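You operate a simulated robot arm through the tools that you are given. There is no shell and no other tool. Be economical: measure what you need, move in short steps, check, and stop when the job is done.

Carry out the task below with a simulated robot arm. There is one attempt and no reset: what you move stays moved.

TASK
Sand the dried glue off the sample from the green tray.
Fine: first hold it on the small former with the middle clamp alone, then sand, then unclamp it; put the sanding block back.

It is judged by the outcome, as a careful person would: the job done as asked, and still so three seconds after it is handed in. It fails if anything else is knocked over, pushed out of place, dropped, spilled or broken.

THE ROBOT
A 7-joint arm with a two-finger parallel gripper, fixed in place. Base frame: the origin is at the foot of the arm, x ahead of it, y to its left, z up; the work surface is at about z = 0.021. Lengths are in m, angles in rad, forces in N, time in s.
With the tool pointing down near the work surface it reaches from about 0.22 to 0.62 m from the base axis. Its first joint turns from -1.152 to 1.152 rad. Payload 2.6 kg.
Tool frame: the origin (TCP) lies between the finger pads and is the grasp point; the fingertips stand 0.03 m ahead of it; z points along the fingers, y is the line along which they close. The gripper opens to 0.094 m. The fingers are 0.028 m wide and 0.01 m thick; the gripper's body (0.05 by 0.096 m) begins 0.055 m behind the TCP.
Orientation is told as [roll, pitch, yaw] about the base's x, y, z axes, in that order, counted from this pose: with the fingers straight down and closing along the base's y, the tool's x points along the base's -x, its y along +y and its z along -z.

THE INTERFACE
- The arm moves only by the tool servo_tool. Its argument "series" is a list of rows, each a list of 7 numbers: the shift along the tool's x, y, z in m, then the turn, a rotation vector about the tool's x, y, z in rad, then the finger opening in m, from 0 to 0.094. In form: [[x, y, z, rx, ry, rz, gripper], ...]. A call has 1 to 20 rows; each row shifts and turns the commanded pose from where the row before left it, along the tool's axes as they then stand. A row lasts 0.2 s, in which the tool goes at most 0.05 m and 0.15 rad; a call with a longer step from one row to the next is refused whole, and so is a gripper value outside its range. A pose out of reach is approached as far as the arm can. The call stops where the force on the tool passes 70 N (or 10 N more than at its start, if that is more) or the arm is blocked; 0.2 s more then pass. The fingers move at their own pace (about 0.072 m/s each) and stop on an object; they squeeze with about 35 N. The grip force told is the motor's: it shows also when the fingers shut on nothing. Time passes only in rows, and 0.2 s behind the last, so rows that do not move let the fingers close. It gives the time, the measured TCP pose, the force on the tool (base axes), the opening and the grip force at its end, in the units of the frame above (readings bear some noise).
- Cameras (640 x 400 px; columns grow to the right, rows downward): "scene" is fixed at [0.0126, 0.4272, 0.5808]; the picture's right is [-0.82, -0.57, 0.00], its down [-0.27, 0.38, -0.88] and it looks along [0.51, -0.72, -0.47] (base axes); focal length 330 px, centre (320, 200). "wrist" rides on the gripper at [-0.037, 0, -0.058] in the tool frame; the picture's right is [0.00, -1.00, 0.00], its down [0.97, 0.00, -0.24] and it looks along [0.24, 0.00, 0.97] (tool axes); focal length 218 px, centre (320, 200).
- grab_frame(camera): a new picture of that camera. No time passes.
- pixel_to_xyz(camera, pixels): for up to 12 pixels [column, row] of the newest picture of that camera ("zoom" is the newest enlarged one), the place [x, y, z] in the base frame of the surface seen there, good to about 0.002 m, but the place of the scene camera against the robot may be out by one fixed shift of up to 0.025 m in any direction. No time passes.
- enlarge(camera, box): a new picture of the part [left, top, right, bottom] of that camera's present view, enlarged. No time passes.
- finish_job(): hands the job in; it is judged then, once.

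Work in short steps. Measure before you move; look again where a grasp or a placing could have gone wrong, and mend it. You have 80 turns and 34 pictures in all, the two below and enlarged ones among them. Open the gripper and draw the arm clear of the work before you hand the job in, unless the task says otherwise; then end with one line.

The tools are called as name(argument=value, ...) on one line, values as JSON. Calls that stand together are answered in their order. servo_tool: Moves the arm, as the interface text tells. Its arguments: {"type":"object","properties":{"series":{"type":"array","items":{"type":"array","items":{"type":"number"}}}},"required":["series"]} The other tools are called the same way: grab_frame (camera) takes a picture; pixel_to_xyz (camera, pixels) gives the place of the surface under pixels of a picture; enlarge (camera, box) takes an enlarged picture of a part of a camera's view; finish_job () hands the job in.

At the start:

```text
time: 0.0
tcp_pos: [0.3249, -0.1585, 0.418]
tool_rot: [0.0, 0.001, 0.0]
ft_force: [0.2, -0.2, -0.2]
grip_width: 0.094
grip_force: 0.0
```

scene: 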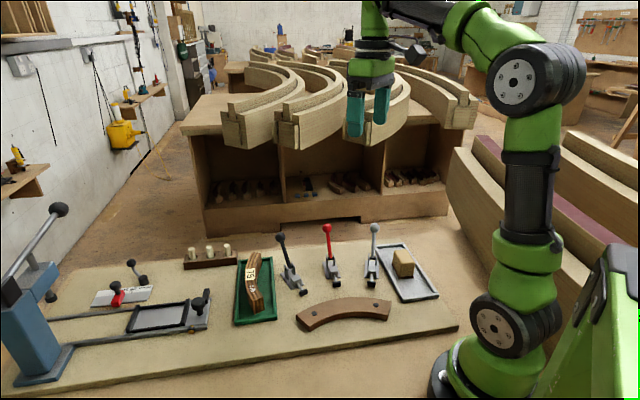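
wrist: 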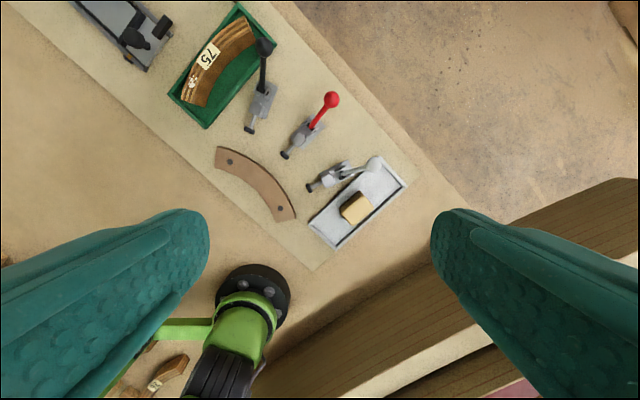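

I start by looking closely at the work area: green tray with curved sample "75", three toggle clamps (dark, red, grey), a curved former, and a grey tray with a sanding block.

enlarge(camera="scene", box=[170, 210, 470, 340])

enlarge(camera="wrist", box=[150, 0, 430, 260])

enlarge(camera="scene", box=[0, 190, 240, 390])

```text
2.13 times, centred on (320, 275) of scene
```

zoom: 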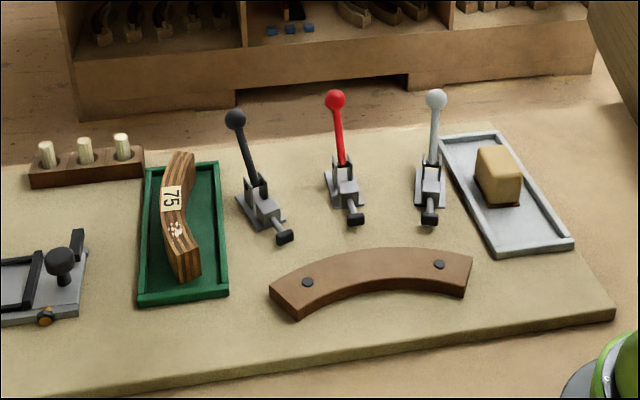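

```text
1.54 times, centred on (290, 130) of wrist
```

zoom: 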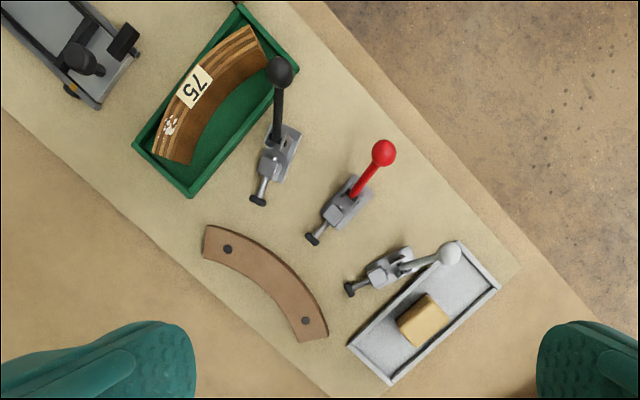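

```text
2.00 times, centred on (120, 290) of scene
```

zoom: 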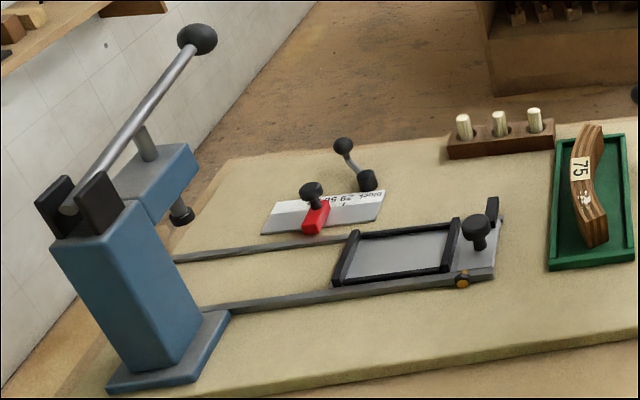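

pixel_to_xyz(camera="wrist", pixels=[[204, 78], [208, 60], [195, 82], [230, 161], [285, 208], [285, 154], [303, 138], [330, 100], [312, 187], [355, 207], [374, 164], [264, 47]])

pixel_to_xyz(camera="wrist", pixels=[[250, 128], [262, 102], [218, 150], [258, 170], [295, 215], [274, 220], [340, 248], [405, 185], [310, 222], [205, 127], [170, 95], [240, 140]])

```text
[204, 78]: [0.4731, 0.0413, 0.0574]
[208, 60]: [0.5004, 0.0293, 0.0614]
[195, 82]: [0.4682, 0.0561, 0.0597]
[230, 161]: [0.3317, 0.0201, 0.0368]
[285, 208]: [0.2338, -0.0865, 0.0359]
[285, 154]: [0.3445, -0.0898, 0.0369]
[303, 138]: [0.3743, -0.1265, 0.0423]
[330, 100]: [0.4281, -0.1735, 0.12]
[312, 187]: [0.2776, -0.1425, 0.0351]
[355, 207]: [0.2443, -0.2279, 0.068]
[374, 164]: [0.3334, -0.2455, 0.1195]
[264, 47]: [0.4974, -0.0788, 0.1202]
```

```text
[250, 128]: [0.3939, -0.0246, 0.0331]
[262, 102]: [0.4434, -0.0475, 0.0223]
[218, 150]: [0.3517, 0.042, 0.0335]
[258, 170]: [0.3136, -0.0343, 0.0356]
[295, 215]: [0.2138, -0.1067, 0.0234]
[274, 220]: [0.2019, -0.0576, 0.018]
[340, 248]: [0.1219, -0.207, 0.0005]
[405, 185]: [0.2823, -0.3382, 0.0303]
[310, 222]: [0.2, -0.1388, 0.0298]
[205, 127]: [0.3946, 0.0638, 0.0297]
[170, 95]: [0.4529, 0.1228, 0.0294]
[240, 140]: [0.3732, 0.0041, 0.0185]
```

The sample's top is at z≈0.06 and the former's at 0.036. I move the wrist camera over the green tray for a close look.

servo_tool(series=[[-0.0225, 0.035, 0.02, 0, 0, 0, 0.094], [-0.0225, 0.035, 0.02, 0, 0, 0, 0.094], [-0.0225, 0.035, 0.02, 0, 0, 0, 0.094], [-0.0225, 0.035, 0.02, 0, 0, 0, 0.094], [-0.0225, 0.035, 0.02, 0, 0, 0, 0.094], [-0.0225, 0.035, 0.02, 0, 0, 0, 0.094], [0, 0, 0, 0, 0, 0, 0.094]])

grab_frame(camera="wrist")

```text
time: 1.6
tcp_pos: [0.4589, 0.053, 0.2983]
tool_rot: [-0.001, -0.001, -0.001]
ft_force: [0.8, -0.9, 0.2]
grip_width: 0.0941
grip_force: 0.1
```

```text
28 pictures are left
```

wrist: 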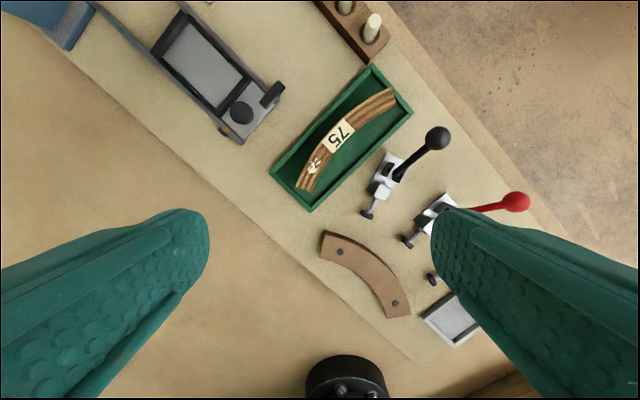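

enlarge(camera="wrist", box=[260, 60, 480, 330])

pixel_to_xyz(camera="wrist", pixels=[[338, 136], [313, 166], [391, 98], [303, 188], [384, 90], [297, 184], [339, 252], [395, 303], [326, 233], [320, 255], [410, 315], [388, 318]])

pixel_to_xyz(camera="wrist", pixels=[[379, 268], [357, 248], [367, 288], [347, 270], [333, 130], [346, 144], [366, 213], [407, 241], [385, 190], [434, 211], [437, 138], [516, 202]])

```text
1.48 times, centred on (370, 195) of wrist
```

zoom: 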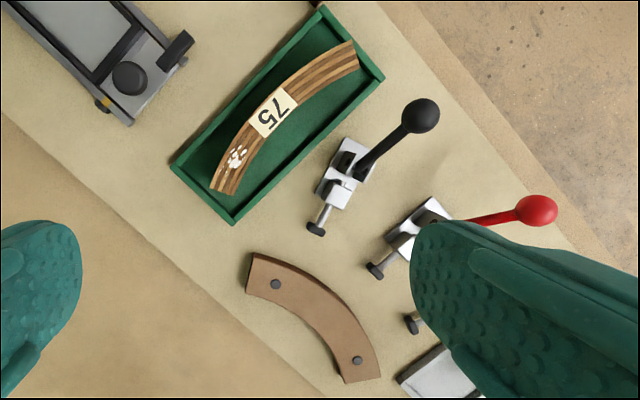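

```text
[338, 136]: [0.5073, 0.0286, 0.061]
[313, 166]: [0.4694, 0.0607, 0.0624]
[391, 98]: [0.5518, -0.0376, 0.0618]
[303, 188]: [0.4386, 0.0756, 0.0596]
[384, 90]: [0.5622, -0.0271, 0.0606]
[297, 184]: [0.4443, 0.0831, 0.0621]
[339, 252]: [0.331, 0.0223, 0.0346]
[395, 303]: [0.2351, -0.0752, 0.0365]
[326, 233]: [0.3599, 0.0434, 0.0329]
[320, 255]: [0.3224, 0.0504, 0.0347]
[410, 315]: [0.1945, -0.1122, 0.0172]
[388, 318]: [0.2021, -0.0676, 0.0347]
```

```text
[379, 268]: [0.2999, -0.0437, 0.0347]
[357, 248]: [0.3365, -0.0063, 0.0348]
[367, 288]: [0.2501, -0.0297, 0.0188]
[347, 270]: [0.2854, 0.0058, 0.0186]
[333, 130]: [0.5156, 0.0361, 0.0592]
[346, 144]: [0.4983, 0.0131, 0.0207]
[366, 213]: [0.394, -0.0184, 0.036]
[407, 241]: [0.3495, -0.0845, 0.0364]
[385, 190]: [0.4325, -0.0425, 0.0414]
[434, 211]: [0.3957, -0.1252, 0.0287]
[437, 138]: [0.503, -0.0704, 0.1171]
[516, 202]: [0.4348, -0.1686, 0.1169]
```

Glue is on the sample's top edge, near its end at (0.469, 0.061). I move over the former and clamps, yawed −45° to line up with the board, to measure them.

servo_tool(series=[[0.02375, -0.03675, 0.0125, 0, 0, 0, 0.094], [0.02375, -0.03675, 0.0125, 0, 0, 0, 0.094], [0.02375, -0.03675, 0.0125, 0, 0, 0, 0.094], [0.02375, -0.03675, 0.0125, 0, 0, 0, 0.094], [0, 0, 0, 0, 0, 0.131, 0.094], [0, 0, 0, 0, 0, 0.131, 0.094], [0, 0, 0, 0, 0, 0.131, 0.094], [0, 0, 0, 0, 0, 0.131, 0.094], [0, 0, 0, 0, 0, 0.131, 0.094], [0, 0, 0, 0, 0, 0.13, 0.094], [0, 0, 0, 0, 0, 0, 0.094]])

grab_frame(camera="wrist")

```text
time: 4.0
tcp_pos: [0.3647, -0.0964, 0.2486]
tool_rot: [-0.002, -0.002, -0.786]
ft_force: [0.7, -0.1, -0.5]
grip_width: 0.0937
grip_force: 0.2
```

```text
26 pictures are left
```

wrist: 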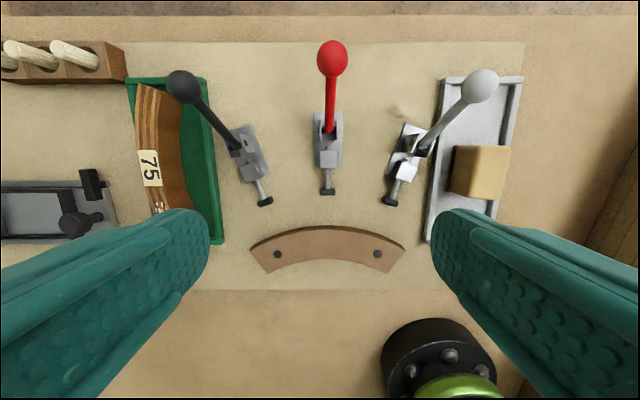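

enlarge(camera="wrist", box=[220, 30, 530, 280])

pixel_to_xyz(camera="wrist", pixels=[[328, 191], [328, 180], [328, 160], [331, 115], [332, 55], [328, 229], [328, 258], [278, 254], [377, 254], [251, 247], [405, 246], [265, 202]])

pixel_to_xyz(camera="wrist", pixels=[[389, 201], [180, 86], [480, 86], [459, 165], [480, 150], [505, 150], [500, 195], [480, 195], [445, 165], [480, 120], [328, 236], [150, 168]])

```text
1.60 times, centred on (375, 155) of wrist
```

zoom: 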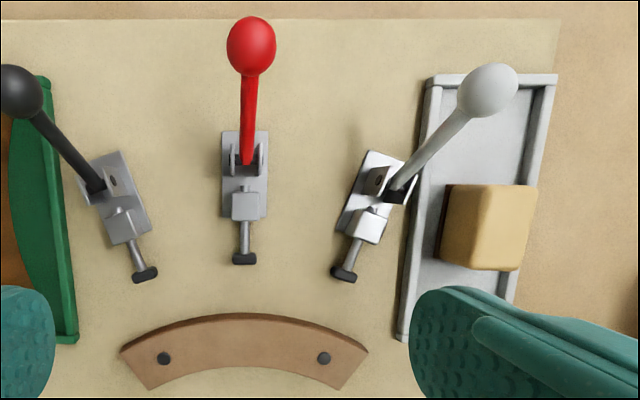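

```text
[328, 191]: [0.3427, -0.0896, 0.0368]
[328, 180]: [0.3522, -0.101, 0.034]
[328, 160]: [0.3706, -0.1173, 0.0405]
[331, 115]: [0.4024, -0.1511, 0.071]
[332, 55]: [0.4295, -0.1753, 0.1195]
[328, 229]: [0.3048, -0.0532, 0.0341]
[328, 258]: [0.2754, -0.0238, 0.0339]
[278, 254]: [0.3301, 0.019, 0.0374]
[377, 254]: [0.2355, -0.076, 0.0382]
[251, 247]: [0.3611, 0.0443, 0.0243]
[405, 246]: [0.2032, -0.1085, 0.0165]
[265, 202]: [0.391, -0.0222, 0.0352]
```

```text
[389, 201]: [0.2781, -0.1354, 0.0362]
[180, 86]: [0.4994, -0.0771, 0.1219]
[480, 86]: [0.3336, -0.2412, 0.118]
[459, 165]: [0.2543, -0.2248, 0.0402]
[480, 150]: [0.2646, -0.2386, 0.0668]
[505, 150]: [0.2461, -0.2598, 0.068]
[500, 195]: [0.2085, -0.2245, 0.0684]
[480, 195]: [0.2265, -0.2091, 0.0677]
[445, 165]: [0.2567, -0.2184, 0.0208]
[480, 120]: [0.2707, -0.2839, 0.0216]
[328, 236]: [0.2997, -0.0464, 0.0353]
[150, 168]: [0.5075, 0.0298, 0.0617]
```

Clamps sit radially around the former; red is the middle one. I now go above the sample (u≈0.377 along the board) to measure it for the grasp.

servo_tool(series=[[-0.0055, 0.0468, 0, 0, 0, 0, 0.094], [-0.0055, 0.0468, 0, 0, 0, 0, 0.094], [-0.0055, 0.0468, 0, 0, 0, 0, 0.094], [-0.0055, 0.0468, 0, 0, 0, 0, 0.094], [0, 0, 0.024, 0, 0, 0, 0.094], [0, 0, 0.024, 0, 0, 0, 0.094], [0, 0, 0, 0, 0, 0, 0.094]])

grab_frame(camera="wrist")

```text
time: 5.6
tcp_pos: [0.5135, 0.0184, 0.2008]
tool_rot: [-0.001, 0.001, -0.784]
ft_force: [0.6, 0.0, 0.2]
grip_width: 0.0939
grip_force: 0.0
```

```text
24 pictures are left
```

wrist: 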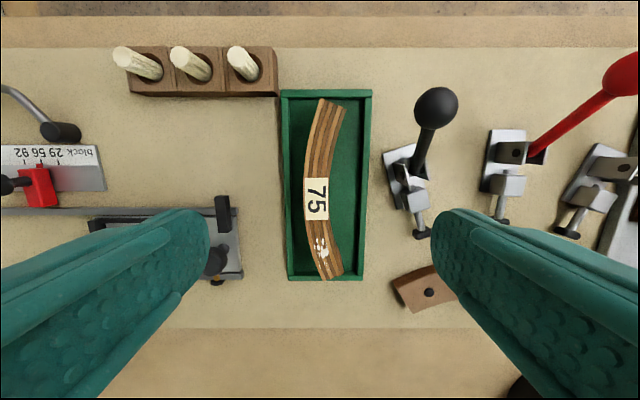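

enlarge(camera="wrist", box=[260, 80, 390, 290])

pixel_to_xyz(camera="wrist", pixels=[[322, 100], [344, 108], [306, 180], [328, 180], [304, 205], [308, 225], [328, 215], [323, 277], [342, 271], [320, 246], [288, 150], [364, 150]])

pixel_to_xyz(camera="wrist", pixels=[[309, 150], [332, 150], [305, 190], [328, 195], [307, 215], [329, 225], [311, 240], [333, 245], [312, 130], [337, 130], [345, 180], [296, 180]])

```text
1.90 times, centred on (325, 185) of wrist
```

zoom: 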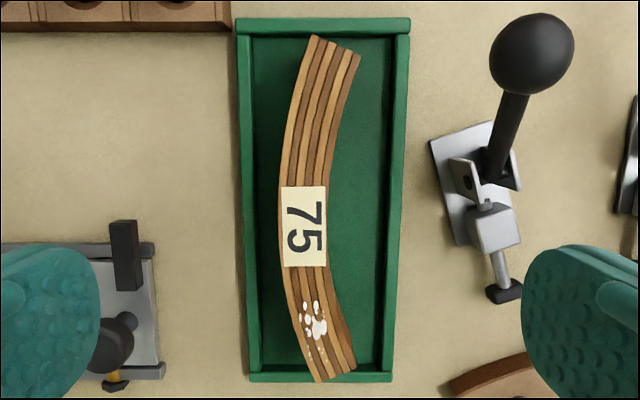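

```text
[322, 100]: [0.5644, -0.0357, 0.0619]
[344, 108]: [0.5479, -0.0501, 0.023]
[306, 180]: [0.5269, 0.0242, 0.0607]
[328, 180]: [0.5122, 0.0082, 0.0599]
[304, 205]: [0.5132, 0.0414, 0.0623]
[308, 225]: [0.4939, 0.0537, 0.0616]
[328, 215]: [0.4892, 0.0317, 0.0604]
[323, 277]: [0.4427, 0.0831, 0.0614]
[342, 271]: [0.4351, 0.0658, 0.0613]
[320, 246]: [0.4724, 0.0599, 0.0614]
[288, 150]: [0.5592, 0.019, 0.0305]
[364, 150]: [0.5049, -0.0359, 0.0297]
```

```text
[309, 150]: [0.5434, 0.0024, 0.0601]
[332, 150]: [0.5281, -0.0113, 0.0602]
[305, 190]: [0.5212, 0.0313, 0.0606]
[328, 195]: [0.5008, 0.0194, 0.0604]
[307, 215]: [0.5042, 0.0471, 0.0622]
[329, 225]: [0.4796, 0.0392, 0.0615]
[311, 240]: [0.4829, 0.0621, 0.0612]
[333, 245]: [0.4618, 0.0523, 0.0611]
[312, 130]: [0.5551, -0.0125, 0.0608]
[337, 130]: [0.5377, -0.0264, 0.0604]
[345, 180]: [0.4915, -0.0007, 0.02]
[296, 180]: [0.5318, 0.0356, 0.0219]
```

The sample's mid-point is at u≈0.380, v≈0.339 (about 0.022 thick, top z 0.061). I descend to TCP z≈0.073, fingertips well above the tray wall, and close.

servo_tool(series=[[0.011, 0.004, 0.03, 0, 0, 0, 0.08], [0, 0, 0.035, 0, 0, 0, 0.07], [0, 0, 0.035, 0, 0, 0, 0.06], [0, 0, 0.0278, 0, 0, 0, 0.06], [0, 0, 0, 0, 0, 0, 0.06]])

enlarge(camera="wrist", box=[200, 40, 440, 400])

```text
time: 6.8
tcp_pos: [0.5086, 0.0324, 0.0715]
tool_rot: [0.001, 0.0, -0.785]
ft_force: [0.4, 0.2, 0.5]
grip_width: 0.06
grip_force: 0.0
```

```text
1.11 times, centred on (320, 220) of wrist
```

zoom: 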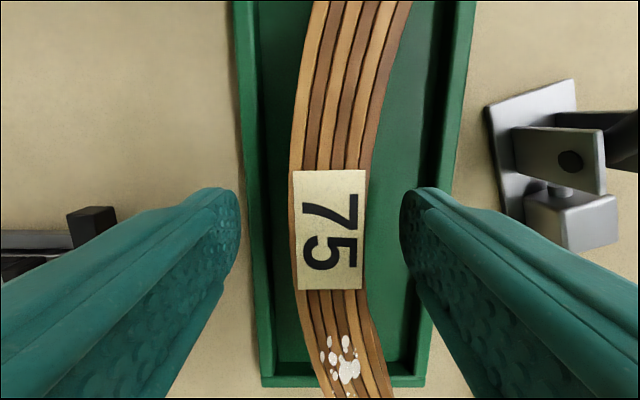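

Nearly centred, with the sample about 2 mm to the right; I correct and close.

servo_tool(series=[[0, -0.002, 0, 0, 0, 0, 0.06], [0, 0, 0, 0, 0, 0, 0.01], [0, 0, 0, 0, 0, 0, 0.01], [0, 0, 0, 0, 0, 0, 0.01], [0, 0, 0, 0, 0, 0, 0.01]])

```text
time: 8.0
tcp_pos: [0.5063, 0.0303, 0.0728]
tool_rot: [0.0, 0.001, -0.784]
ft_force: [0.6, 0.1, 0.3]
grip_width: 0.0242
grip_force: 34.8
```

Gripped at 0.024. I lift and turn −90° to test the yaw reach.

servo_tool(series=[[0, 0, -0.015, 0, 0, 0, 0.01], [0, 0, -0.03, 0, 0, 0, 0.01], [0, 0, -0.03, 0, 0, 0, 0.01], [0, 0, -0.03, 0, 0, 0, 0.01], [0, 0, -0.03, 0, 0, 0, 0.01], [0, 0, 0, 0, 0, 0.131, 0.01], [0, 0, 0, 0, 0, 0.131, 0.01], [0, 0, 0, 0, 0, 0.131, 0.01], [0, 0, 0, 0, 0, 0.131, 0.01], [0, 0, 0, 0, 0, 0.131, 0.01], [0, 0, 0, 0, 0, 0.131, 0.01], [0, 0, 0, 0, 0, 0.131, 0.01], [0, 0, 0, 0, 0, 0.131, 0.01], [0, 0, 0, 0, 0, 0.131, 0.01], [0, 0, 0, 0, 0, 0.131, 0.01], [0, 0, 0, 0, 0, 0.131, 0.01], [0, 0, 0, 0, 0, 0.13, 0.01], [0, 0, 0, 0, 0, 0, 0.01]])

```text
time: 11.8
tcp_pos: [0.5058, 0.0301, 0.2064]
tool_rot: [0.001, 0.001, -2.36]
ft_force: [-0.1, -0.3, -1.5]
grip_width: 0.0238
grip_force: 35.0
```

Yaw −135° reached. I move the sample over the former (u 0.1815, v 0.269) and lower it to just above the board.

servo_tool(series=[[-0.0395, -0.0135, 0, 0, 0, 0, 0.01], [-0.0395, -0.0135, 0, 0, 0, 0, 0.01], [-0.0395, -0.0135, 0, 0, 0, 0, 0.01], [-0.0395, -0.0135, 0, 0, 0, 0, 0.01], [-0.0394, -0.0134, 0, 0, 0, 0, 0.01], [0, 0, 0.03, 0, 0, 0, 0.01], [0, 0, 0.03, 0, 0, 0, 0.01], [0, 0, 0.03, 0, 0, 0, 0.01], [0, 0, 0.025, 0, 0, 0, 0.01], [0, 0, 0, 0, 0, 0, 0.01]])

enlarge(camera="scene", box=[240, 200, 460, 340])

grab_frame(camera="wrist")

```text
time: 14.0
tcp_pos: [0.3206, -0.0603, 0.0927]
tool_rot: [0.001, 0.0, -2.358]
ft_force: [-0.1, -0.2, -1.4]
grip_width: 0.0237
grip_force: 35.1
```

```text
2.86 times, centred on (350, 270) of scene
```

zoom: 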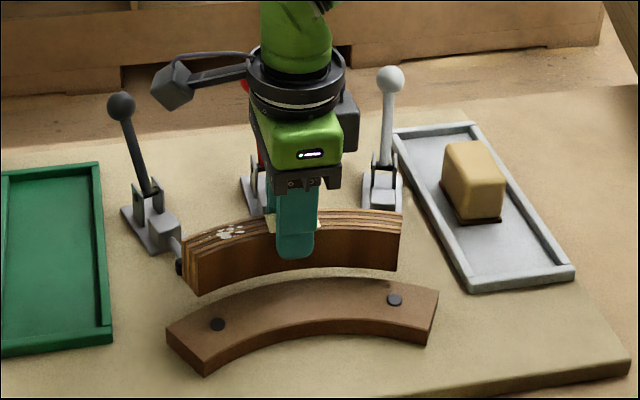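

```text
20 pictures are left
```

wrist: 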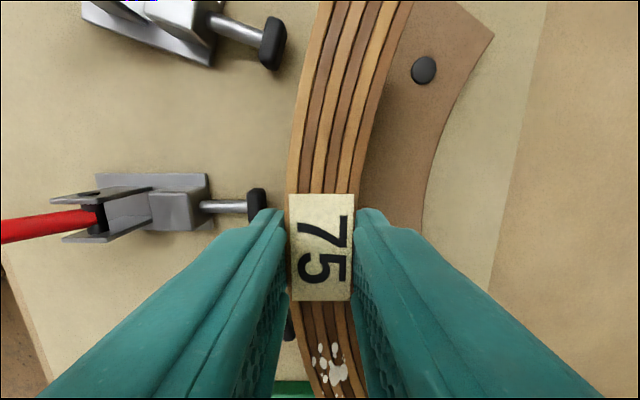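

pixel_to_xyz(camera="wrist", pixels=[[264, 200], [270, 192], [220, 206], [292, 190], [365, 190], [425, 70], [285, 45], [350, 190], [381, 100], [300, 100], [392, 100], [360, 215]])

```text
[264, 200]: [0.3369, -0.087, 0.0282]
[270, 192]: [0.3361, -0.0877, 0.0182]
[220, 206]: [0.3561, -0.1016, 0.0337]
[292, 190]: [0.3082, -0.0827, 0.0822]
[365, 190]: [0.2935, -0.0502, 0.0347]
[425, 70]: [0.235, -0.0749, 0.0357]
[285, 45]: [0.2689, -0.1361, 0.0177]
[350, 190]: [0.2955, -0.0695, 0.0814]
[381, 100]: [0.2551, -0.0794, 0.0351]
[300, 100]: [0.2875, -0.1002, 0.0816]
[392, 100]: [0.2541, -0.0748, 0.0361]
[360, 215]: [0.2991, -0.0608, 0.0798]
```

Clearances look right (sample inner face v≈0.257 vs former ≈0.252, pad face 0.300). I lower the last 2 cm.

servo_tool(series=[[-0.002, 0, 0.01, 0, 0, 0, 0.01], [0, 0, 0.008, 0, 0, 0, 0.01], [0, 0, 0.002, 0, 0, 0, 0.01], [0, 0, 0.0, 0, 0, 0, 0.01]])

```text
time: 15.0
tcp_pos: [0.3167, -0.062, 0.0726]
tool_rot: [0.0, 0.0, -2.358]
ft_force: [0.0, -0.5, -1.2]
grip_width: 0.0238
grip_force: 35.3
```

servo_tool(series=[[0, 0, 0.001, 0, 0, 0, 0.01], [0, 0, 0.001, 0, 0, 0, 0.01], [0, 0, 0, 0, 0, 0, 0.01]])

```text
time: 15.8
tcp_pos: [0.3174, -0.064, 0.0715]
tool_rot: [-0.002, -0.001, -2.358]
ft_force: [0.2, 0.2, -1.5]
grip_width: 0.0239
grip_force: 34.9
```

servo_tool(series=[[0, 0, 0.001, 0, 0, 0, 0.01], [0, 0, 0.001, 0, 0, 0, 0.01], [0, 0, 0, 0, 0, 0, 0.01]])

```text
time: 16.6
tcp_pos: [0.3176, -0.0628, 0.0687]
tool_rot: [0.001, 0.001, -2.357]
ft_force: [-2.6, 1.0, 10.3]
grip_width: 0.0238
grip_force: 35.1
```

Bottom touches the board (10 N). I ease off and slide gently toward the former.

servo_tool(series=[[0, 0, -0.0008, 0, 0, 0, 0.01], [0, -0.0015, 0, 0, 0, 0, 0.01], [0, -0.0015, 0, 0, 0, 0, 0.01], [0, 0, 0, 0, 0, 0, 0.01]])

```text
time: 17.6
tcp_pos: [0.3163, -0.0617, 0.0689]
tool_rot: [0.003, -0.001, -2.357]
ft_force: [8.4, -5.0, -3.7]
grip_width: 0.0233
grip_force: 35.5
```

Contact with the former (≈10 N toward +v). I release with a small opening.

servo_tool(series=[[0, 0.0008, 0, 0, 0, 0, 0.0235], [0, 0, 0, 0, 0, 0, 0.032], [0, 0, 0, 0, 0, 0, 0.034], [0, 0, -0.02, 0, 0, 0, 0.034], [0, 0, -0.03, 0, 0, 0, 0.034], [0, 0, 0, 0, 0, 0, 0.034]])

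grab_frame(camera="wrist")

```text
time: 19.0
tcp_pos: [0.3149, -0.06, 0.1195]
tool_rot: [-0.002, 0.0, -2.358]
ft_force: [0.9, -0.3, -0.1]
grip_width: 0.0338
grip_force: 0.0
```

```text
19 pictures are left
```

wrist: 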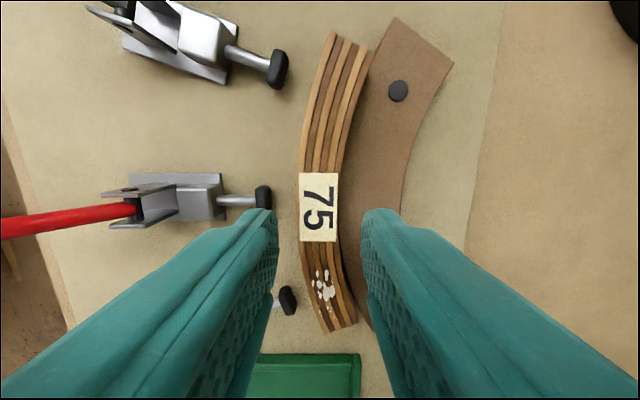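

Sample rests against the former with its middle in front of the red pad. I rise, turn back to yaw −45° and go above the red lever to measure its ball.

servo_tool(series=[[0, 0, -0.03, 0, 0, 0, 0.05], [0, 0, -0.04, 0, 0, 0, 0.07], [0, 0, -0.04, 0, 0, 0, 0.07], [0, 0, 0, 0, 0, -0.131, 0.07], [0, 0, 0, 0, 0, -0.131, 0.07], [0, 0, 0, 0, 0, -0.131, 0.07], [0, 0, 0, 0, 0, -0.131, 0.07], [0, 0, 0, 0, 0, -0.131, 0.07], [0, 0, 0, 0, 0, -0.131, 0.07], [0, 0, 0, 0, 0, -0.131, 0.07], [0, 0, 0, 0, 0, -0.131, 0.07], [0, 0, 0, 0, 0, -0.131, 0.07], [0, 0, 0, 0, 0, -0.131, 0.07], [0, 0, 0, 0, 0, -0.131, 0.07], [0, 0, 0, 0, 0, -0.131, 0.07], [-0.045, 0, 0, 0, 0, 0, 0.07], [-0.045, 0, 0, 0, 0, 0, 0.07], [-0.045, 0, 0, 0, 0, 0, 0.07], [-0.02, 0, 0, 0, 0, 0, 0.07], [0, 0, 0, 0, 0, 0, 0.07]])

grab_frame(camera="wrist")

pixel_to_xyz(camera="wrist", pixels=[[320, 200]])

```text
time: 23.2
tcp_pos: [0.4257, -0.1721, 0.2287]
tool_rot: [0.001, 0.001, -0.785]
ft_force: [0.8, -0.8, -0.4]
grip_width: 0.0699
grip_force: 0.0
```

```text
18 pictures are left
```

wrist: 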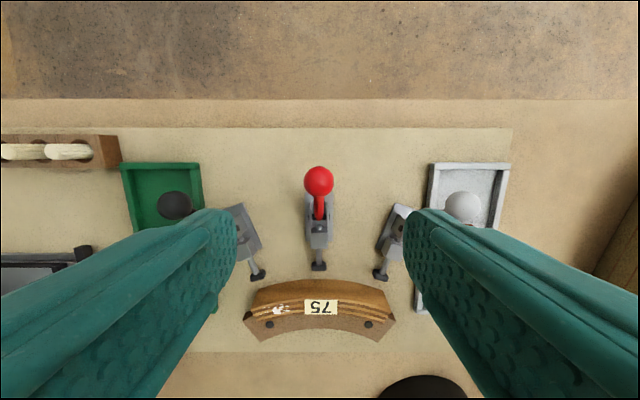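

```text
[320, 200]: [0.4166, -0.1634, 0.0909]
```

pixel_to_xyz(camera="wrist", pixels=[[319, 181], [319, 169], [319, 192], [306, 181], [332, 181], [319, 205], [319, 215], [319, 235], [319, 225], [319, 266], [319, 176]])

enlarge(camera="scene", box=[270, 200, 400, 330])

```text
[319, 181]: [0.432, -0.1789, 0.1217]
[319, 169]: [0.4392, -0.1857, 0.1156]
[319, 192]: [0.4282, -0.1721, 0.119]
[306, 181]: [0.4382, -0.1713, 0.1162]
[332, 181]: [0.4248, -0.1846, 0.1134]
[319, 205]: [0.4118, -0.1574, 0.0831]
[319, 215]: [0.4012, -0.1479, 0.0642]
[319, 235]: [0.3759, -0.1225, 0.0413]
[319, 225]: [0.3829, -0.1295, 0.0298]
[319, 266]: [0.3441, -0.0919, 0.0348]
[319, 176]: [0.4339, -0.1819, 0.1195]
```

```text
3.08 times, centred on (335, 265) of scene
```

zoom: 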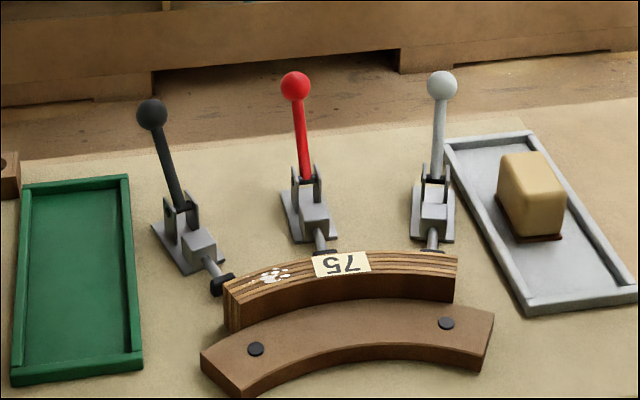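

Ball centre is about u 0.179, v 0.431, z 0.112; the lever pivots near v 0.367, z 0.04. I descend around the ball (TCP slightly above its centre) and grip it.

servo_tool(series=[[-0.0083, 0, 0.03, 0, 0, 0, 0.06], [0, 0, 0.04, 0, 0, 0, 0.06], [0, 0, 0.0347, 0, 0, 0, 0.06], [0, 0, 0, 0, 0, 0, 0.06], [0, 0, 0, 0, 0, 0, 0.005], [0, 0, 0, 0, 0, 0, 0.005], [0, 0, 0, 0, 0, 0, 0.005]])

```text
time: 24.8
tcp_pos: [0.4316, -0.1769, 0.124]
tool_rot: [0.001, 0.0, -0.784]
ft_force: [5.7, 2.8, -4.4]
grip_width: 0.0247
grip_force: 44.9
```

servo_tool(series=[[0.005, 0, -0.0039, 0, 0, 0, 0.005], [0.005, 0, -0.0039, 0, 0, 0, 0.005], [0.0058, 0, -0.0034, 0, 0, 0, 0.005], [0.0058, 0, -0.0033, 0, 0, 0, 0.005], [0, 0, 0, 0, 0, 0, 0.005]])

```text
time: 26.0
tcp_pos: [0.4163, -0.162, 0.1406]
tool_rot: [0.002, -0.003, -0.782]
ft_force: [18.1, 0.4, -6.1]
grip_width: 0.0246
grip_force: 45.0
```

The lever follows with modest resistance; continue along the arc.

servo_tool(series=[[0.0062, 0, -0.0025, 0, 0, 0, 0.005], [0.0062, 0, -0.0025, 0, 0, 0, 0.005], [0.0065, 0, -0.0016, 0, 0, 0, 0.005], [0.0065, 0, -0.0016, 0, 0, 0, 0.005], [0.0066, 0, -0.0007, 0, 0, 0, 0.005], [0.0066, 0, -0.0007, 0, 0, 0, 0.005], [0, 0, 0, 0, 0, 0, 0.005]])

enlarge(camera="scene", box=[270, 180, 400, 310])

```text
time: 27.6
tcp_pos: [0.3892, -0.1353, 0.1499]
tool_rot: [0.003, -0.007, -0.779]
ft_force: [22.9, 2.0, -2.6]
grip_width: 0.0247
grip_force: 44.9
```

```text
3.08 times, centred on (335, 245) of scene
```

zoom: 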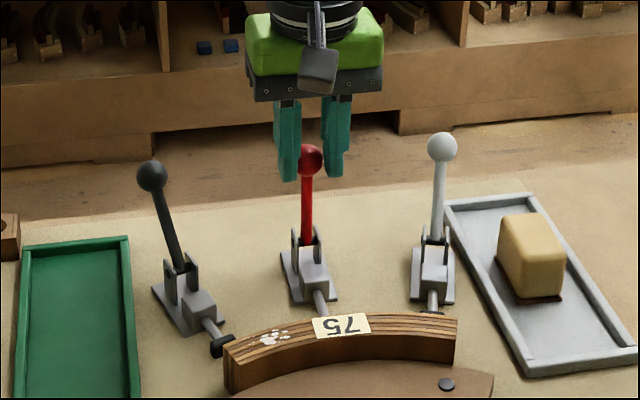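

Lever is about upright and the plunger is advancing. Keep going forward.

servo_tool(series=[[0.0067, 0, 0.0001, 0, 0, 0, 0.005], [0.0067, 0, 0.0003, 0, 0, 0, 0.005], [0.0066, 0, 0.001, 0, 0, 0, 0.005], [0.0066, 0, 0.0014, 0, 0, 0, 0.005], [0, 0, 0, 0, 0, 0, 0.005]])

```text
time: 28.8
tcp_pos: [0.3688, -0.1157, 0.1453]
tool_rot: [-0.001, 0.001, -0.785]
ft_force: [0.5, -0.1, 0.5]
grip_width: 0.005
grip_force: 0.0
```

The ball slipped out of the grip; I look.

enlarge(camera="scene", box=[270, 180, 400, 310])

grab_frame(camera="wrist")

```text
3.08 times, centred on (335, 245) of scene
```

zoom: 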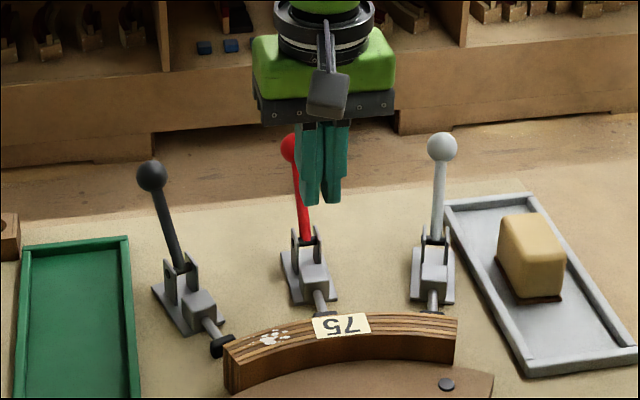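

```text
14 pictures are left
```

wrist: 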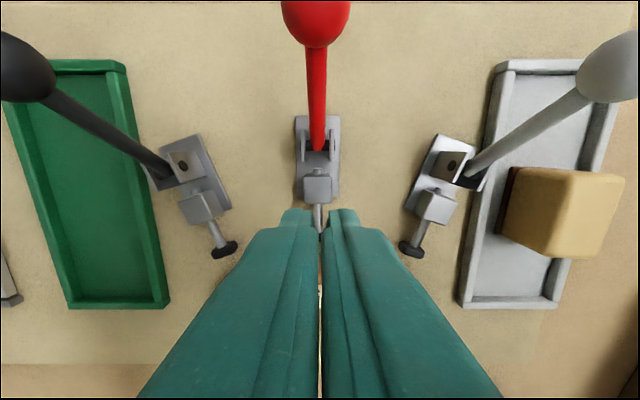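

The lever is spring-loaded and returned open. I will push it instead with closed fingers from behind: go up and over the ball to v≈0.465, then down.

servo_tool(series=[[0, 0, -0.04, 0, 0, 0, 0], [-0.041, 0, 0, 0, 0, 0, 0], [-0.041, 0, 0, 0, 0, 0, 0], [-0.041, 0, 0, 0, 0, 0, 0], [0, 0, 0.03, 0, 0, 0, 0], [0, 0, 0.033, 0, 0, 0, 0], [0, 0, 0, 0, 0, 0, 0]])

```text
time: 30.4
tcp_pos: [0.4567, -0.2012, 0.1243]
tool_rot: [0.001, 0.0, -0.786]
ft_force: [-0.1, -0.2, 0.0]
grip_width: 0.0
grip_force: 32.6
```

servo_tool(series=[[0.0075, 0, 0, 0, 0, 0, 0], [0.0075, 0, 0, 0, 0, 0, 0], [0.0075, 0, 0, 0, 0, 0, 0], [0.0075, 0, 0, 0, 0, 0, 0], [0.0075, 0, 0, 0, 0, 0, 0], [0.0075, 0, 0, 0, 0, 0, 0], [0.0075, 0, 0, 0, 0, 0, 0], [0.0075, 0, 0, 0, 0, 0, 0], [0.0075, 0, 0, 0, 0, 0, 0], [0, 0, 0, 0, 0, 0, 0]])

```text
time: 32.6
tcp_pos: [0.4075, -0.1544, 0.1237]
tool_rot: [0.0, -0.002, -0.782]
ft_force: [-1.3, -0.1, -0.1]
grip_width: 0.0
grip_force: 33.2
```

enlarge(camera="scene", box=[270, 180, 400, 310])

```text
3.08 times, centred on (335, 245) of scene
```

zoom: 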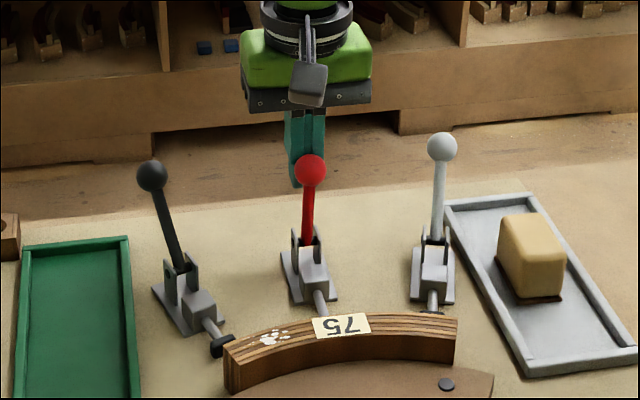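

The lever is in front of the fingers, about upright, with very little resistance. I continue.

servo_tool(series=[[0.0075, 0, 0, 0, 0, 0, 0], [0.0075, 0, 0, 0, 0, 0, 0], [0.0075, 0, 0.001, 0, 0, 0, 0], [0.0075, 0, 0.002, 0, 0, 0, 0], [0, 0, 0, 0, 0, 0, 0]])

```text
time: 33.8
tcp_pos: [0.3878, -0.1343, 0.1201]
tool_rot: [0.0, 0.001, -0.786]
ft_force: [0.2, 0.3, -0.2]
grip_width: 0.0
grip_force: 32.6
```

servo_tool(series=[[0.0075, 0, 0.002, 0, 0, 0, 0], [0.0075, 0, 0.002, 0, 0, 0, 0], [0.0075, 0, 0.003, 0, 0, 0, 0], [0.0075, 0, 0.003, 0, 0, 0, 0], [0, 0, 0, 0, 0, 0, 0]])

enlarge(camera="scene", box=[270, 190, 400, 320])

```text
time: 34.7
tcp_pos: [0.3845, -0.1295, 0.123]
tool_rot: [0.01, -0.06, -0.78]
ft_force: [4.7, -4.5, 5.7]
grip_width: 0.0
grip_force: 33.3
stopped in row 4: the force on the tool passed its limit (the readings are from after the stop); the commanded pose is now the measured one
```

```text
3.08 times, centred on (335, 255) of scene
```

zoom: 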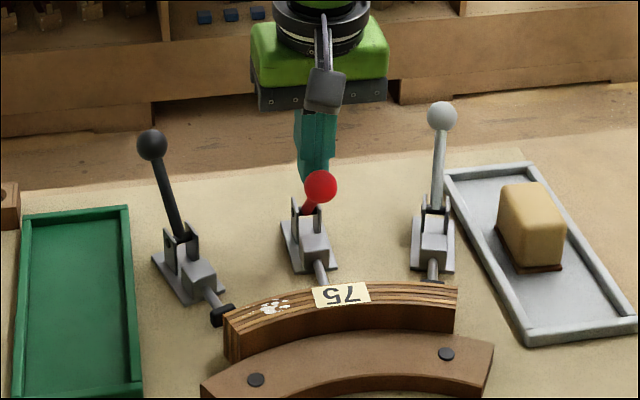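

The push met a hard stop at v≈0.36 with the lever leaning forward. I back off and check that it stays and the pad touches the sample.

servo_tool(series=[[-0.02, 0, 0, 0, 0.03, 0, 0], [-0.03, 0, 0, 0, 0.03, 0, 0], [0, 0, -0.04, 0, 0, 0, 0], [0, 0, -0.04, 0, 0, 0, 0], [0, 0, 0, 0, 0, 0, 0]])

grab_frame(camera="wrist")

```text
time: 35.9
tcp_pos: [0.4178, -0.1641, 0.2035]
tool_rot: [0.007, 0.006, -0.779]
ft_force: [0.6, 0.5, 0.5]
grip_width: 0.0001
grip_force: 33.2
```

```text
11 pictures are left
```

wrist: 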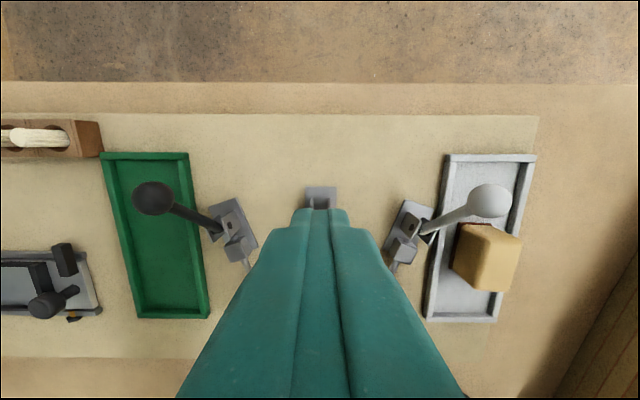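

The lever stays forward. I open the gripper and move so the camera sees both the clamp pad and the sanding block.

servo_tool(series=[[0, -0.033, -0.037, -0.007, 0, 0, 0.07], [0.02, -0.033, 0, 0, -0.006, 0, 0.07], [0.025, -0.033, 0, 0, 0, 0, 0.07], [0.045, -0.03, 0, 0, 0, 0, 0.07], [0, 0, 0, 0, 0, 0, 0.07]])

grab_frame(camera="wrist")

```text
refused: row 4 steps farther than a row can; nothing moved
```

```text
10 pictures are left
```

wrist: 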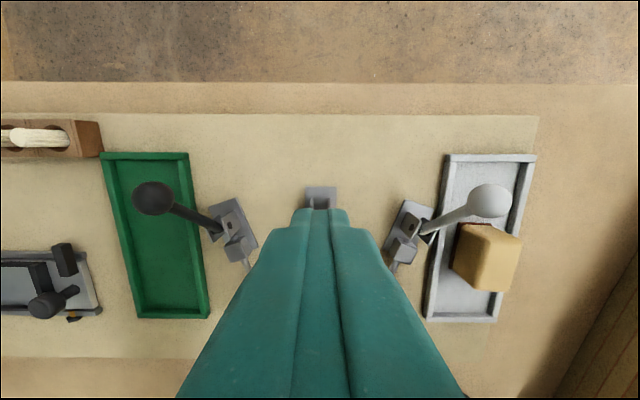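

servo_tool(series=[[0, -0.033, -0.037, -0.007, 0, 0, 0.07], [0.025, -0.033, 0, 0, -0.006, 0, 0.07], [0.025, -0.033, 0, 0, 0, 0, 0.07], [0.035, -0.03, 0, 0, 0, 0, 0.07], [0, 0, 0, 0, 0, 0, 0.07]])

```text
time: 37.1
tcp_pos: [0.2655, -0.1976, 0.2381]
tool_rot: [0.016, 0.0, -0.779]
ft_force: [-0.1, -0.7, -0.3]
grip_width: 0.0699
grip_force: 0.1
```

servo_tool(series=[[0, 0, 0, 0.0113, -0.0113, 0.006, 0.07], [0, 0, 0, 0, 0, 0, 0.07]])

grab_frame(camera="wrist")

```text
time: 37.7
tcp_pos: [0.2658, -0.198, 0.2377]
tool_rot: [0.005, -0.01, -0.786]
ft_force: [0.1, -1.4, -0.4]
grip_width: 0.0699
grip_force: 0.0
```

```text
9 pictures are left
```

wrist: 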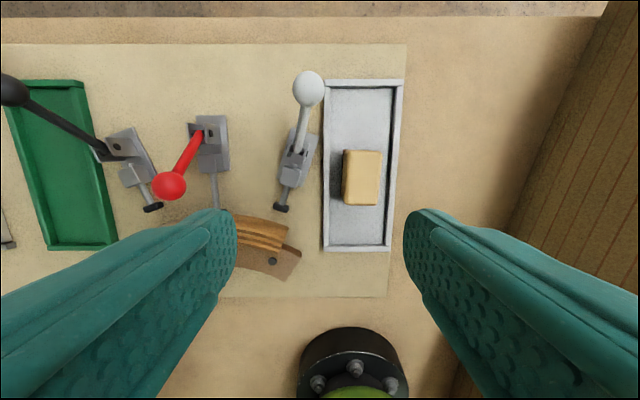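

The red plunger is extended to the sample. I measure the block, red ball and the sample's visible end.

pixel_to_xyz(camera="wrist", pixels=[[348, 153], [379, 153], [379, 202], [348, 202], [364, 178], [343, 178], [382, 178], [169, 186], [288, 228], [283, 249], [218, 205], [200, 140]])

```text
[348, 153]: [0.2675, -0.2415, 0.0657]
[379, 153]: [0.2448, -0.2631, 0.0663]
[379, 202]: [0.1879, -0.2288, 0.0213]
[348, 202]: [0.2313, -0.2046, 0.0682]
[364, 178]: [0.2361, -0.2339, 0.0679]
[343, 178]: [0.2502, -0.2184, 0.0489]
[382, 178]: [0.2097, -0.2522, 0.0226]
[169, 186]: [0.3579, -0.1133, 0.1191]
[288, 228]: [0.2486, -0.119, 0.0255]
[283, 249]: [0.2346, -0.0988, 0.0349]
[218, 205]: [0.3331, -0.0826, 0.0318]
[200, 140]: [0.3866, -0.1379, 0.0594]
```

Block centre: u≈0.003, v≈0.334, top z 0.068. I level the tool, go over the block and descend.

servo_tool(series=[[-0.006, -0.025, 0, 0.005, 0.01, 0, 0.07], [0, -0.02, 0, 0, 0, 0, 0.07], [0, 0, 0.04, 0, 0, 0, 0.07], [0, 0, 0.04, 0, 0, 0, 0.065], [0, 0, 0.04, 0, 0, 0, 0.065], [0, 0, 0.03, 0, 0, 0, 0.06], [0, 0, 0, 0, 0, 0, 0.06]])

```text
time: 39.3
tcp_pos: [0.2402, -0.2357, 0.0897]
tool_rot: [0.0, -0.001, -0.784]
ft_force: [0.3, -0.1, -0.5]
grip_width: 0.0599
grip_force: 0.1
```

servo_tool(series=[[0.002, 0, 0.0115, 0, 0, 0, 0.06], [0, 0, 0.01, 0, 0, 0, 0.06], [0, 0, 0, 0, 0, 0, 0.06], [0, 0, 0, 0, 0, 0, 0.01], [0, 0, 0, 0, 0, 0, 0.01], [0, 0, 0, 0, 0, 0, 0.01], [0, 0, 0, 0, 0, 0, 0.01]])

```text
time: 40.9
tcp_pos: [0.2392, -0.2334, 0.0694]
tool_rot: [0.001, -0.001, -0.785]
ft_force: [-0.4, -0.1, -0.8]
grip_width: 0.042
grip_force: 35.3
```

Block gripped. I lift it and carry it above the glue (u≈0.233, v≈0.260), stopping about 1 cm above the sample.

servo_tool(series=[[0, 0, -0.02, 0, 0, 0, 0.01], [0, 0, -0.04, 0, 0, 0, 0.01], [0, 0, -0.04, 0, 0, 0, 0.01], [0, 0, -0.035, 0, 0, 0, 0.01], [0.0123, 0.0382, 0, 0, 0, 0, 0.01], [0.0123, 0.0382, 0, 0, 0, 0, 0.01], [0.0123, 0.0382, 0, 0, 0, 0, 0.01], [0.0123, 0.0382, 0, 0, 0, 0, 0.01], [0.0124, 0.0382, 0, 0, 0, 0, 0.01], [0.0124, 0.0382, 0, 0, 0, 0, 0.01], [0, 0, 0.04, 0, 0, 0, 0.01], [0, 0, 0.03, 0, 0, 0, 0.01], [0, 0, 0.015, 0, 0, 0, 0.01], [0, 0, 0, 0, 0, 0, 0.01]])

enlarge(camera="scene", box=[250, 200, 400, 320])

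```text
time: 43.9
tcp_pos: [0.3486, -0.0198, 0.1161]
tool_rot: [-0.001, 0.0, -0.785]
ft_force: [0.3, 0.0, -0.6]
grip_width: 0.0414
grip_force: 35.1
```

```text
3.33 times, centred on (325, 260) of scene
```

zoom: 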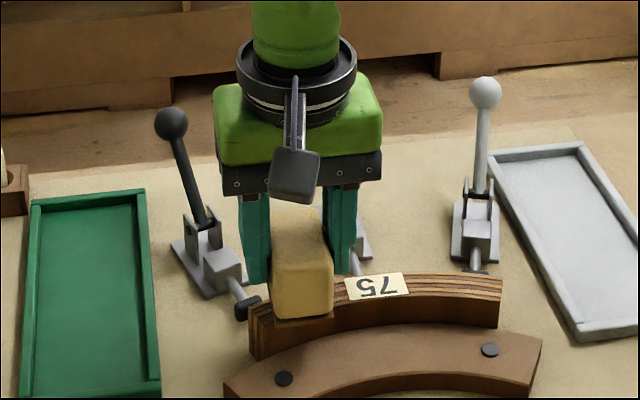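

Block hangs over the glue end. I lower until contact.

servo_tool(series=[[0, 0, 0.004, 0, 0, 0, 0.01], [0, 0, 0.003, 0, 0, 0, 0.01], [0, 0, 0.0015, 0, 0, 0, 0.01], [0, 0, 0, 0, 0, 0, 0.01]])

```text
time: 44.9
tcp_pos: [0.3464, -0.0173, 0.109]
tool_rot: [0.0, -0.001, -0.787]
ft_force: [0.1, -0.3, -0.4]
grip_width: 0.0417
grip_force: 34.8
```

servo_tool(series=[[0, 0, 0.001, 0, 0, 0, 0.01], [0, 0, 0.001, 0, 0, 0, 0.01], [0, 0, 0.001, 0, 0, 0, 0.01], [0, 0, 0, 0, 0, 0, 0.01]])

```text
time: 45.9
tcp_pos: [0.3468, -0.0174, 0.1054]
tool_rot: [0.001, -0.001, -0.785]
ft_force: [0.6, 0.0, -0.2]
grip_width: 0.0418
grip_force: 35.5
```

servo_tool(series=[[0, 0, 0.001, 0, 0, 0, 0.01], [0, 0, 0.001, 0, 0, 0, 0.01], [0, 0, 0, 0, 0, 0, 0.01]])

```text
time: 46.7
tcp_pos: [0.3474, -0.0168, 0.1044]
tool_rot: [0.002, -0.005, -0.787]
ft_force: [-16.1, -1.0, 38.8]
grip_width: 0.0415
grip_force: 34.6
```

Contact, 39 N — a bit firm. I ease off slightly and make gentle strokes along the sample.

servo_tool(series=[[0, 0, -0.0006, 0, 0, 0, 0.01], [0, 0.009, 0, 0, 0, 0, 0.01], [0, 0.009, 0, 0, 0, 0, 0.01], [0, -0.009, 0, 0, 0, 0, 0.01], [0, -0.009, 0, 0, 0, 0, 0.01], [0, -0.009, 0, 0, 0, 0, 0.01], [0, -0.009, 0, 0, 0, 0, 0.01], [0, 0.009, 0, 0, 0, 0, 0.01], [0, 0.009, 0, 0, 0, 0, 0.01], [0, 0, 0, 0, 0, 0, 0.01]])

```text
time: 48.9
tcp_pos: [0.3464, -0.0172, 0.1032]
tool_rot: [0.001, 0.0, -0.785]
ft_force: [-0.8, -5.9, 7.9]
grip_width: 0.0417
grip_force: 35.0
```

servo_tool(series=[[0, 0, 0.0004, 0, 0, 0, 0.01], [0, 0.009, 0, 0, 0, 0, 0.01], [0, 0.009, 0, 0, 0, 0, 0.01], [0, -0.009, 0, 0, 0, 0, 0.01], [0, -0.009, 0, 0, 0, 0, 0.01], [0, -0.009, 0, 0, 0, 0, 0.01], [0, -0.009, 0, 0, 0, 0, 0.01], [0, 0.009, 0, 0, 0, 0, 0.01], [0, 0.009, 0, 0, 0, 0, 0.01], [0, 0.009, 0, 0, 0, 0, 0.01], [0, 0.009, 0, 0, 0, 0, 0.01], [0, -0.009, 0, 0, 0, 0, 0.01], [0, -0.009, 0, 0, 0, 0, 0.01], [0, -0.009, 0, 0, 0, 0, 0.01], [0, -0.009, 0, 0, 0, 0, 0.01], [0, 0.009, 0, 0, 0, 0, 0.01], [0, 0.009, 0, 0, 0, 0, 0.01], [0, 0, 0, 0, 0, 0, 0.01]])

servo_tool(series=[[0, 0.009, 0, 0, 0, 0, 0.01], [0, 0.009, 0, 0, 0, 0, 0.01], [0, -0.009, 0, 0, 0, 0, 0.01], [0, -0.009, 0, 0, 0, 0, 0.01], [0, -0.009, 0, 0, 0, 0, 0.01], [0, -0.009, 0, 0, 0, 0, 0.01], [0, 0.009, 0, 0, 0, 0, 0.01], [0, 0.009, 0, 0, 0, 0, 0.01], [0, 0.009, 0, 0, 0, 0, 0.01], [0, 0.009, 0, 0, 0, 0, 0.01], [0, -0.009, 0, 0, 0, 0, 0.01], [0, -0.009, 0, 0, 0, 0, 0.01], [0, -0.009, 0, 0, 0, 0, 0.01], [0, -0.009, 0, 0, 0, 0, 0.01], [0, 0.009, 0, 0, 0, 0, 0.01], [0, 0.009, 0, 0, 0, 0, 0.01], [0, 0, 0, 0, 0, 0, 0.01]])

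```text
time: 52.7
tcp_pos: [0.3466, -0.0183, 0.1041]
tool_rot: [-0.001, -0.002, -0.786]
ft_force: [-0.6, 0.2, -0.1]
grip_width: 0.0416
grip_force: 35.1
```

```text
time: 56.3
tcp_pos: [0.3472, -0.0172, 0.1036]
tool_rot: [-0.001, -0.001, -0.784]
ft_force: [0.5, 0.6, -0.9]
grip_width: 0.0416
grip_force: 35.2
```

Force has vanished; I press down in small steps to regain contact.

servo_tool(series=[[0, 0, 0.0008, 0, 0, 0, 0.01], [0, 0, 0.0007, 0, 0, 0, 0.01], [0, 0, 0, 0, 0, 0, 0.01]])

```text
time: 57.1
tcp_pos: [0.3475, -0.0184, 0.1021]
tool_rot: [0.003, -0.003, -0.785]
ft_force: [-3.9, 1.1, 13.5]
grip_width: 0.0417
grip_force: 35.0
```

servo_tool(series=[[0, 0.009, 0, 0, 0, 0, 0.01], [0, 0.009, 0, 0, 0, 0, 0.01], [0, -0.009, 0, 0, 0, 0, 0.01], [0, -0.009, 0, 0, 0, 0, 0.01], [0, -0.009, 0, 0, 0, 0, 0.01], [0, -0.009, 0, 0, 0, 0, 0.01], [0, 0.009, 0, 0, 0, 0, 0.01], [0, 0.009, 0, 0, 0, 0, 0.01], [0, 0.009, 0.0002, 0, 0, 0, 0.01], [0, 0.009, 0, 0, 0, 0, 0.01], [0, -0.009, 0, 0, 0, 0, 0.01], [0, -0.009, 0, 0, 0, 0, 0.01], [0, -0.009, 0, 0, 0, 0, 0.01], [0, -0.009, 0, 0, 0, 0, 0.01], [0, 0.009, 0, 0, 0, 0, 0.01], [0, 0.009, 0, 0, 0, 0, 0.01], [0, 0, 0, 0, 0, 0, 0.01]])

```text
time: 60.7
tcp_pos: [0.3461, -0.018, 0.1011]
tool_rot: [0.0, -0.004, -0.784]
ft_force: [-2.3, -4.4, 7.1]
grip_width: 0.0415
grip_force: 35.1
```

I lift the block clear and check the glue spot.

servo_tool(series=[[0, 0, -0.02, 0, 0, 0, 0.01], [0, 0, -0.04, 0, 0, 0, 0.01], [0, 0, -0.04, 0, 0, 0, 0.01], [0, 0, 0, 0, 0, 0, 0.01]])

enlarge(camera="scene", box=[280, 230, 400, 320])

```text
time: 61.7
tcp_pos: [0.3476, -0.0193, 0.2011]
tool_rot: [-0.001, -0.001, -0.785]
ft_force: [0.1, -0.3, -0.1]
grip_width: 0.0415
grip_force: 34.9
```

```text
4.44 times, centred on (340, 275) of scene
```

zoom: 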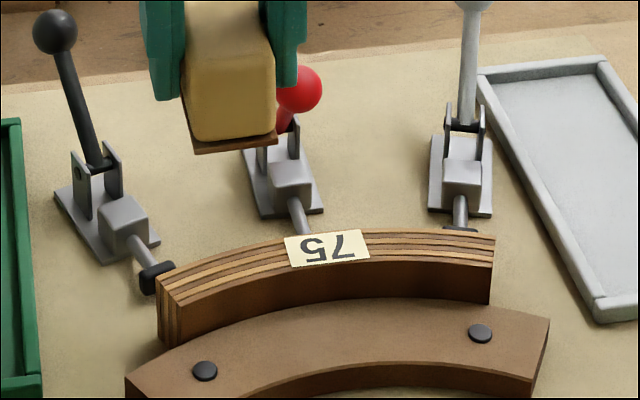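

The glue is fully gone and the sample hasn't moved. Now I return the sanding block to its tray spot.

servo_tool(series=[[-0.0125, -0.038, 0, 0, 0, 0, 0.01], [-0.0125, -0.038, 0, 0, 0, 0, 0.01], [-0.0125, -0.038, 0, 0, 0, 0, 0.01], [-0.0125, -0.038, 0, 0, 0, 0, 0.01], [-0.0124, -0.038, 0, 0, 0, 0, 0.01], [-0.0124, -0.038, 0, 0, 0, 0, 0.01], [0, 0, 0.04, 0, 0, 0, 0.01], [0, 0, 0.04, 0, 0, 0, 0.01], [0, 0, 0.03, 0, 0, 0, 0.01], [0, 0, 0.015, 0, 0, 0, 0.01], [0, 0, 0, 0, 0, 0, 0.01]])

```text
time: 64.1
tcp_pos: [0.2381, -0.2327, 0.0772]
tool_rot: [-0.001, -0.001, -0.785]
ft_force: [-0.1, 0.3, -0.8]
grip_width: 0.0417
grip_force: 34.7
```

servo_tool(series=[[0, 0, 0.004, 0, 0, 0, 0.01], [0, 0, 0.003, 0, 0, 0, 0.01], [0, 0, 0.0015, 0, 0, 0, 0.01], [0, 0, 0, 0, 0, 0, 0.01]])

```text
time: 65.1
tcp_pos: [0.2382, -0.2322, 0.0684]
tool_rot: [0.0, -0.003, -0.784]
ft_force: [-0.9, 0.3, -0.3]
grip_width: 0.0418
grip_force: 34.7
```

servo_tool(series=[[0, 0, 0.001, 0, 0, 0, 0.01], [0, 0, 0.001, 0, 0, 0, 0.01], [0, 0, 0.001, 0, 0, 0, 0.01], [0, 0, 0, 0, 0, 0, 0.01]])

```text
time: 66.1
tcp_pos: [0.2385, -0.2326, 0.0662]
tool_rot: [-0.001, -0.002, -0.785]
ft_force: [0.6, 0.0, -0.5]
grip_width: 0.0414
grip_force: 35.1
```

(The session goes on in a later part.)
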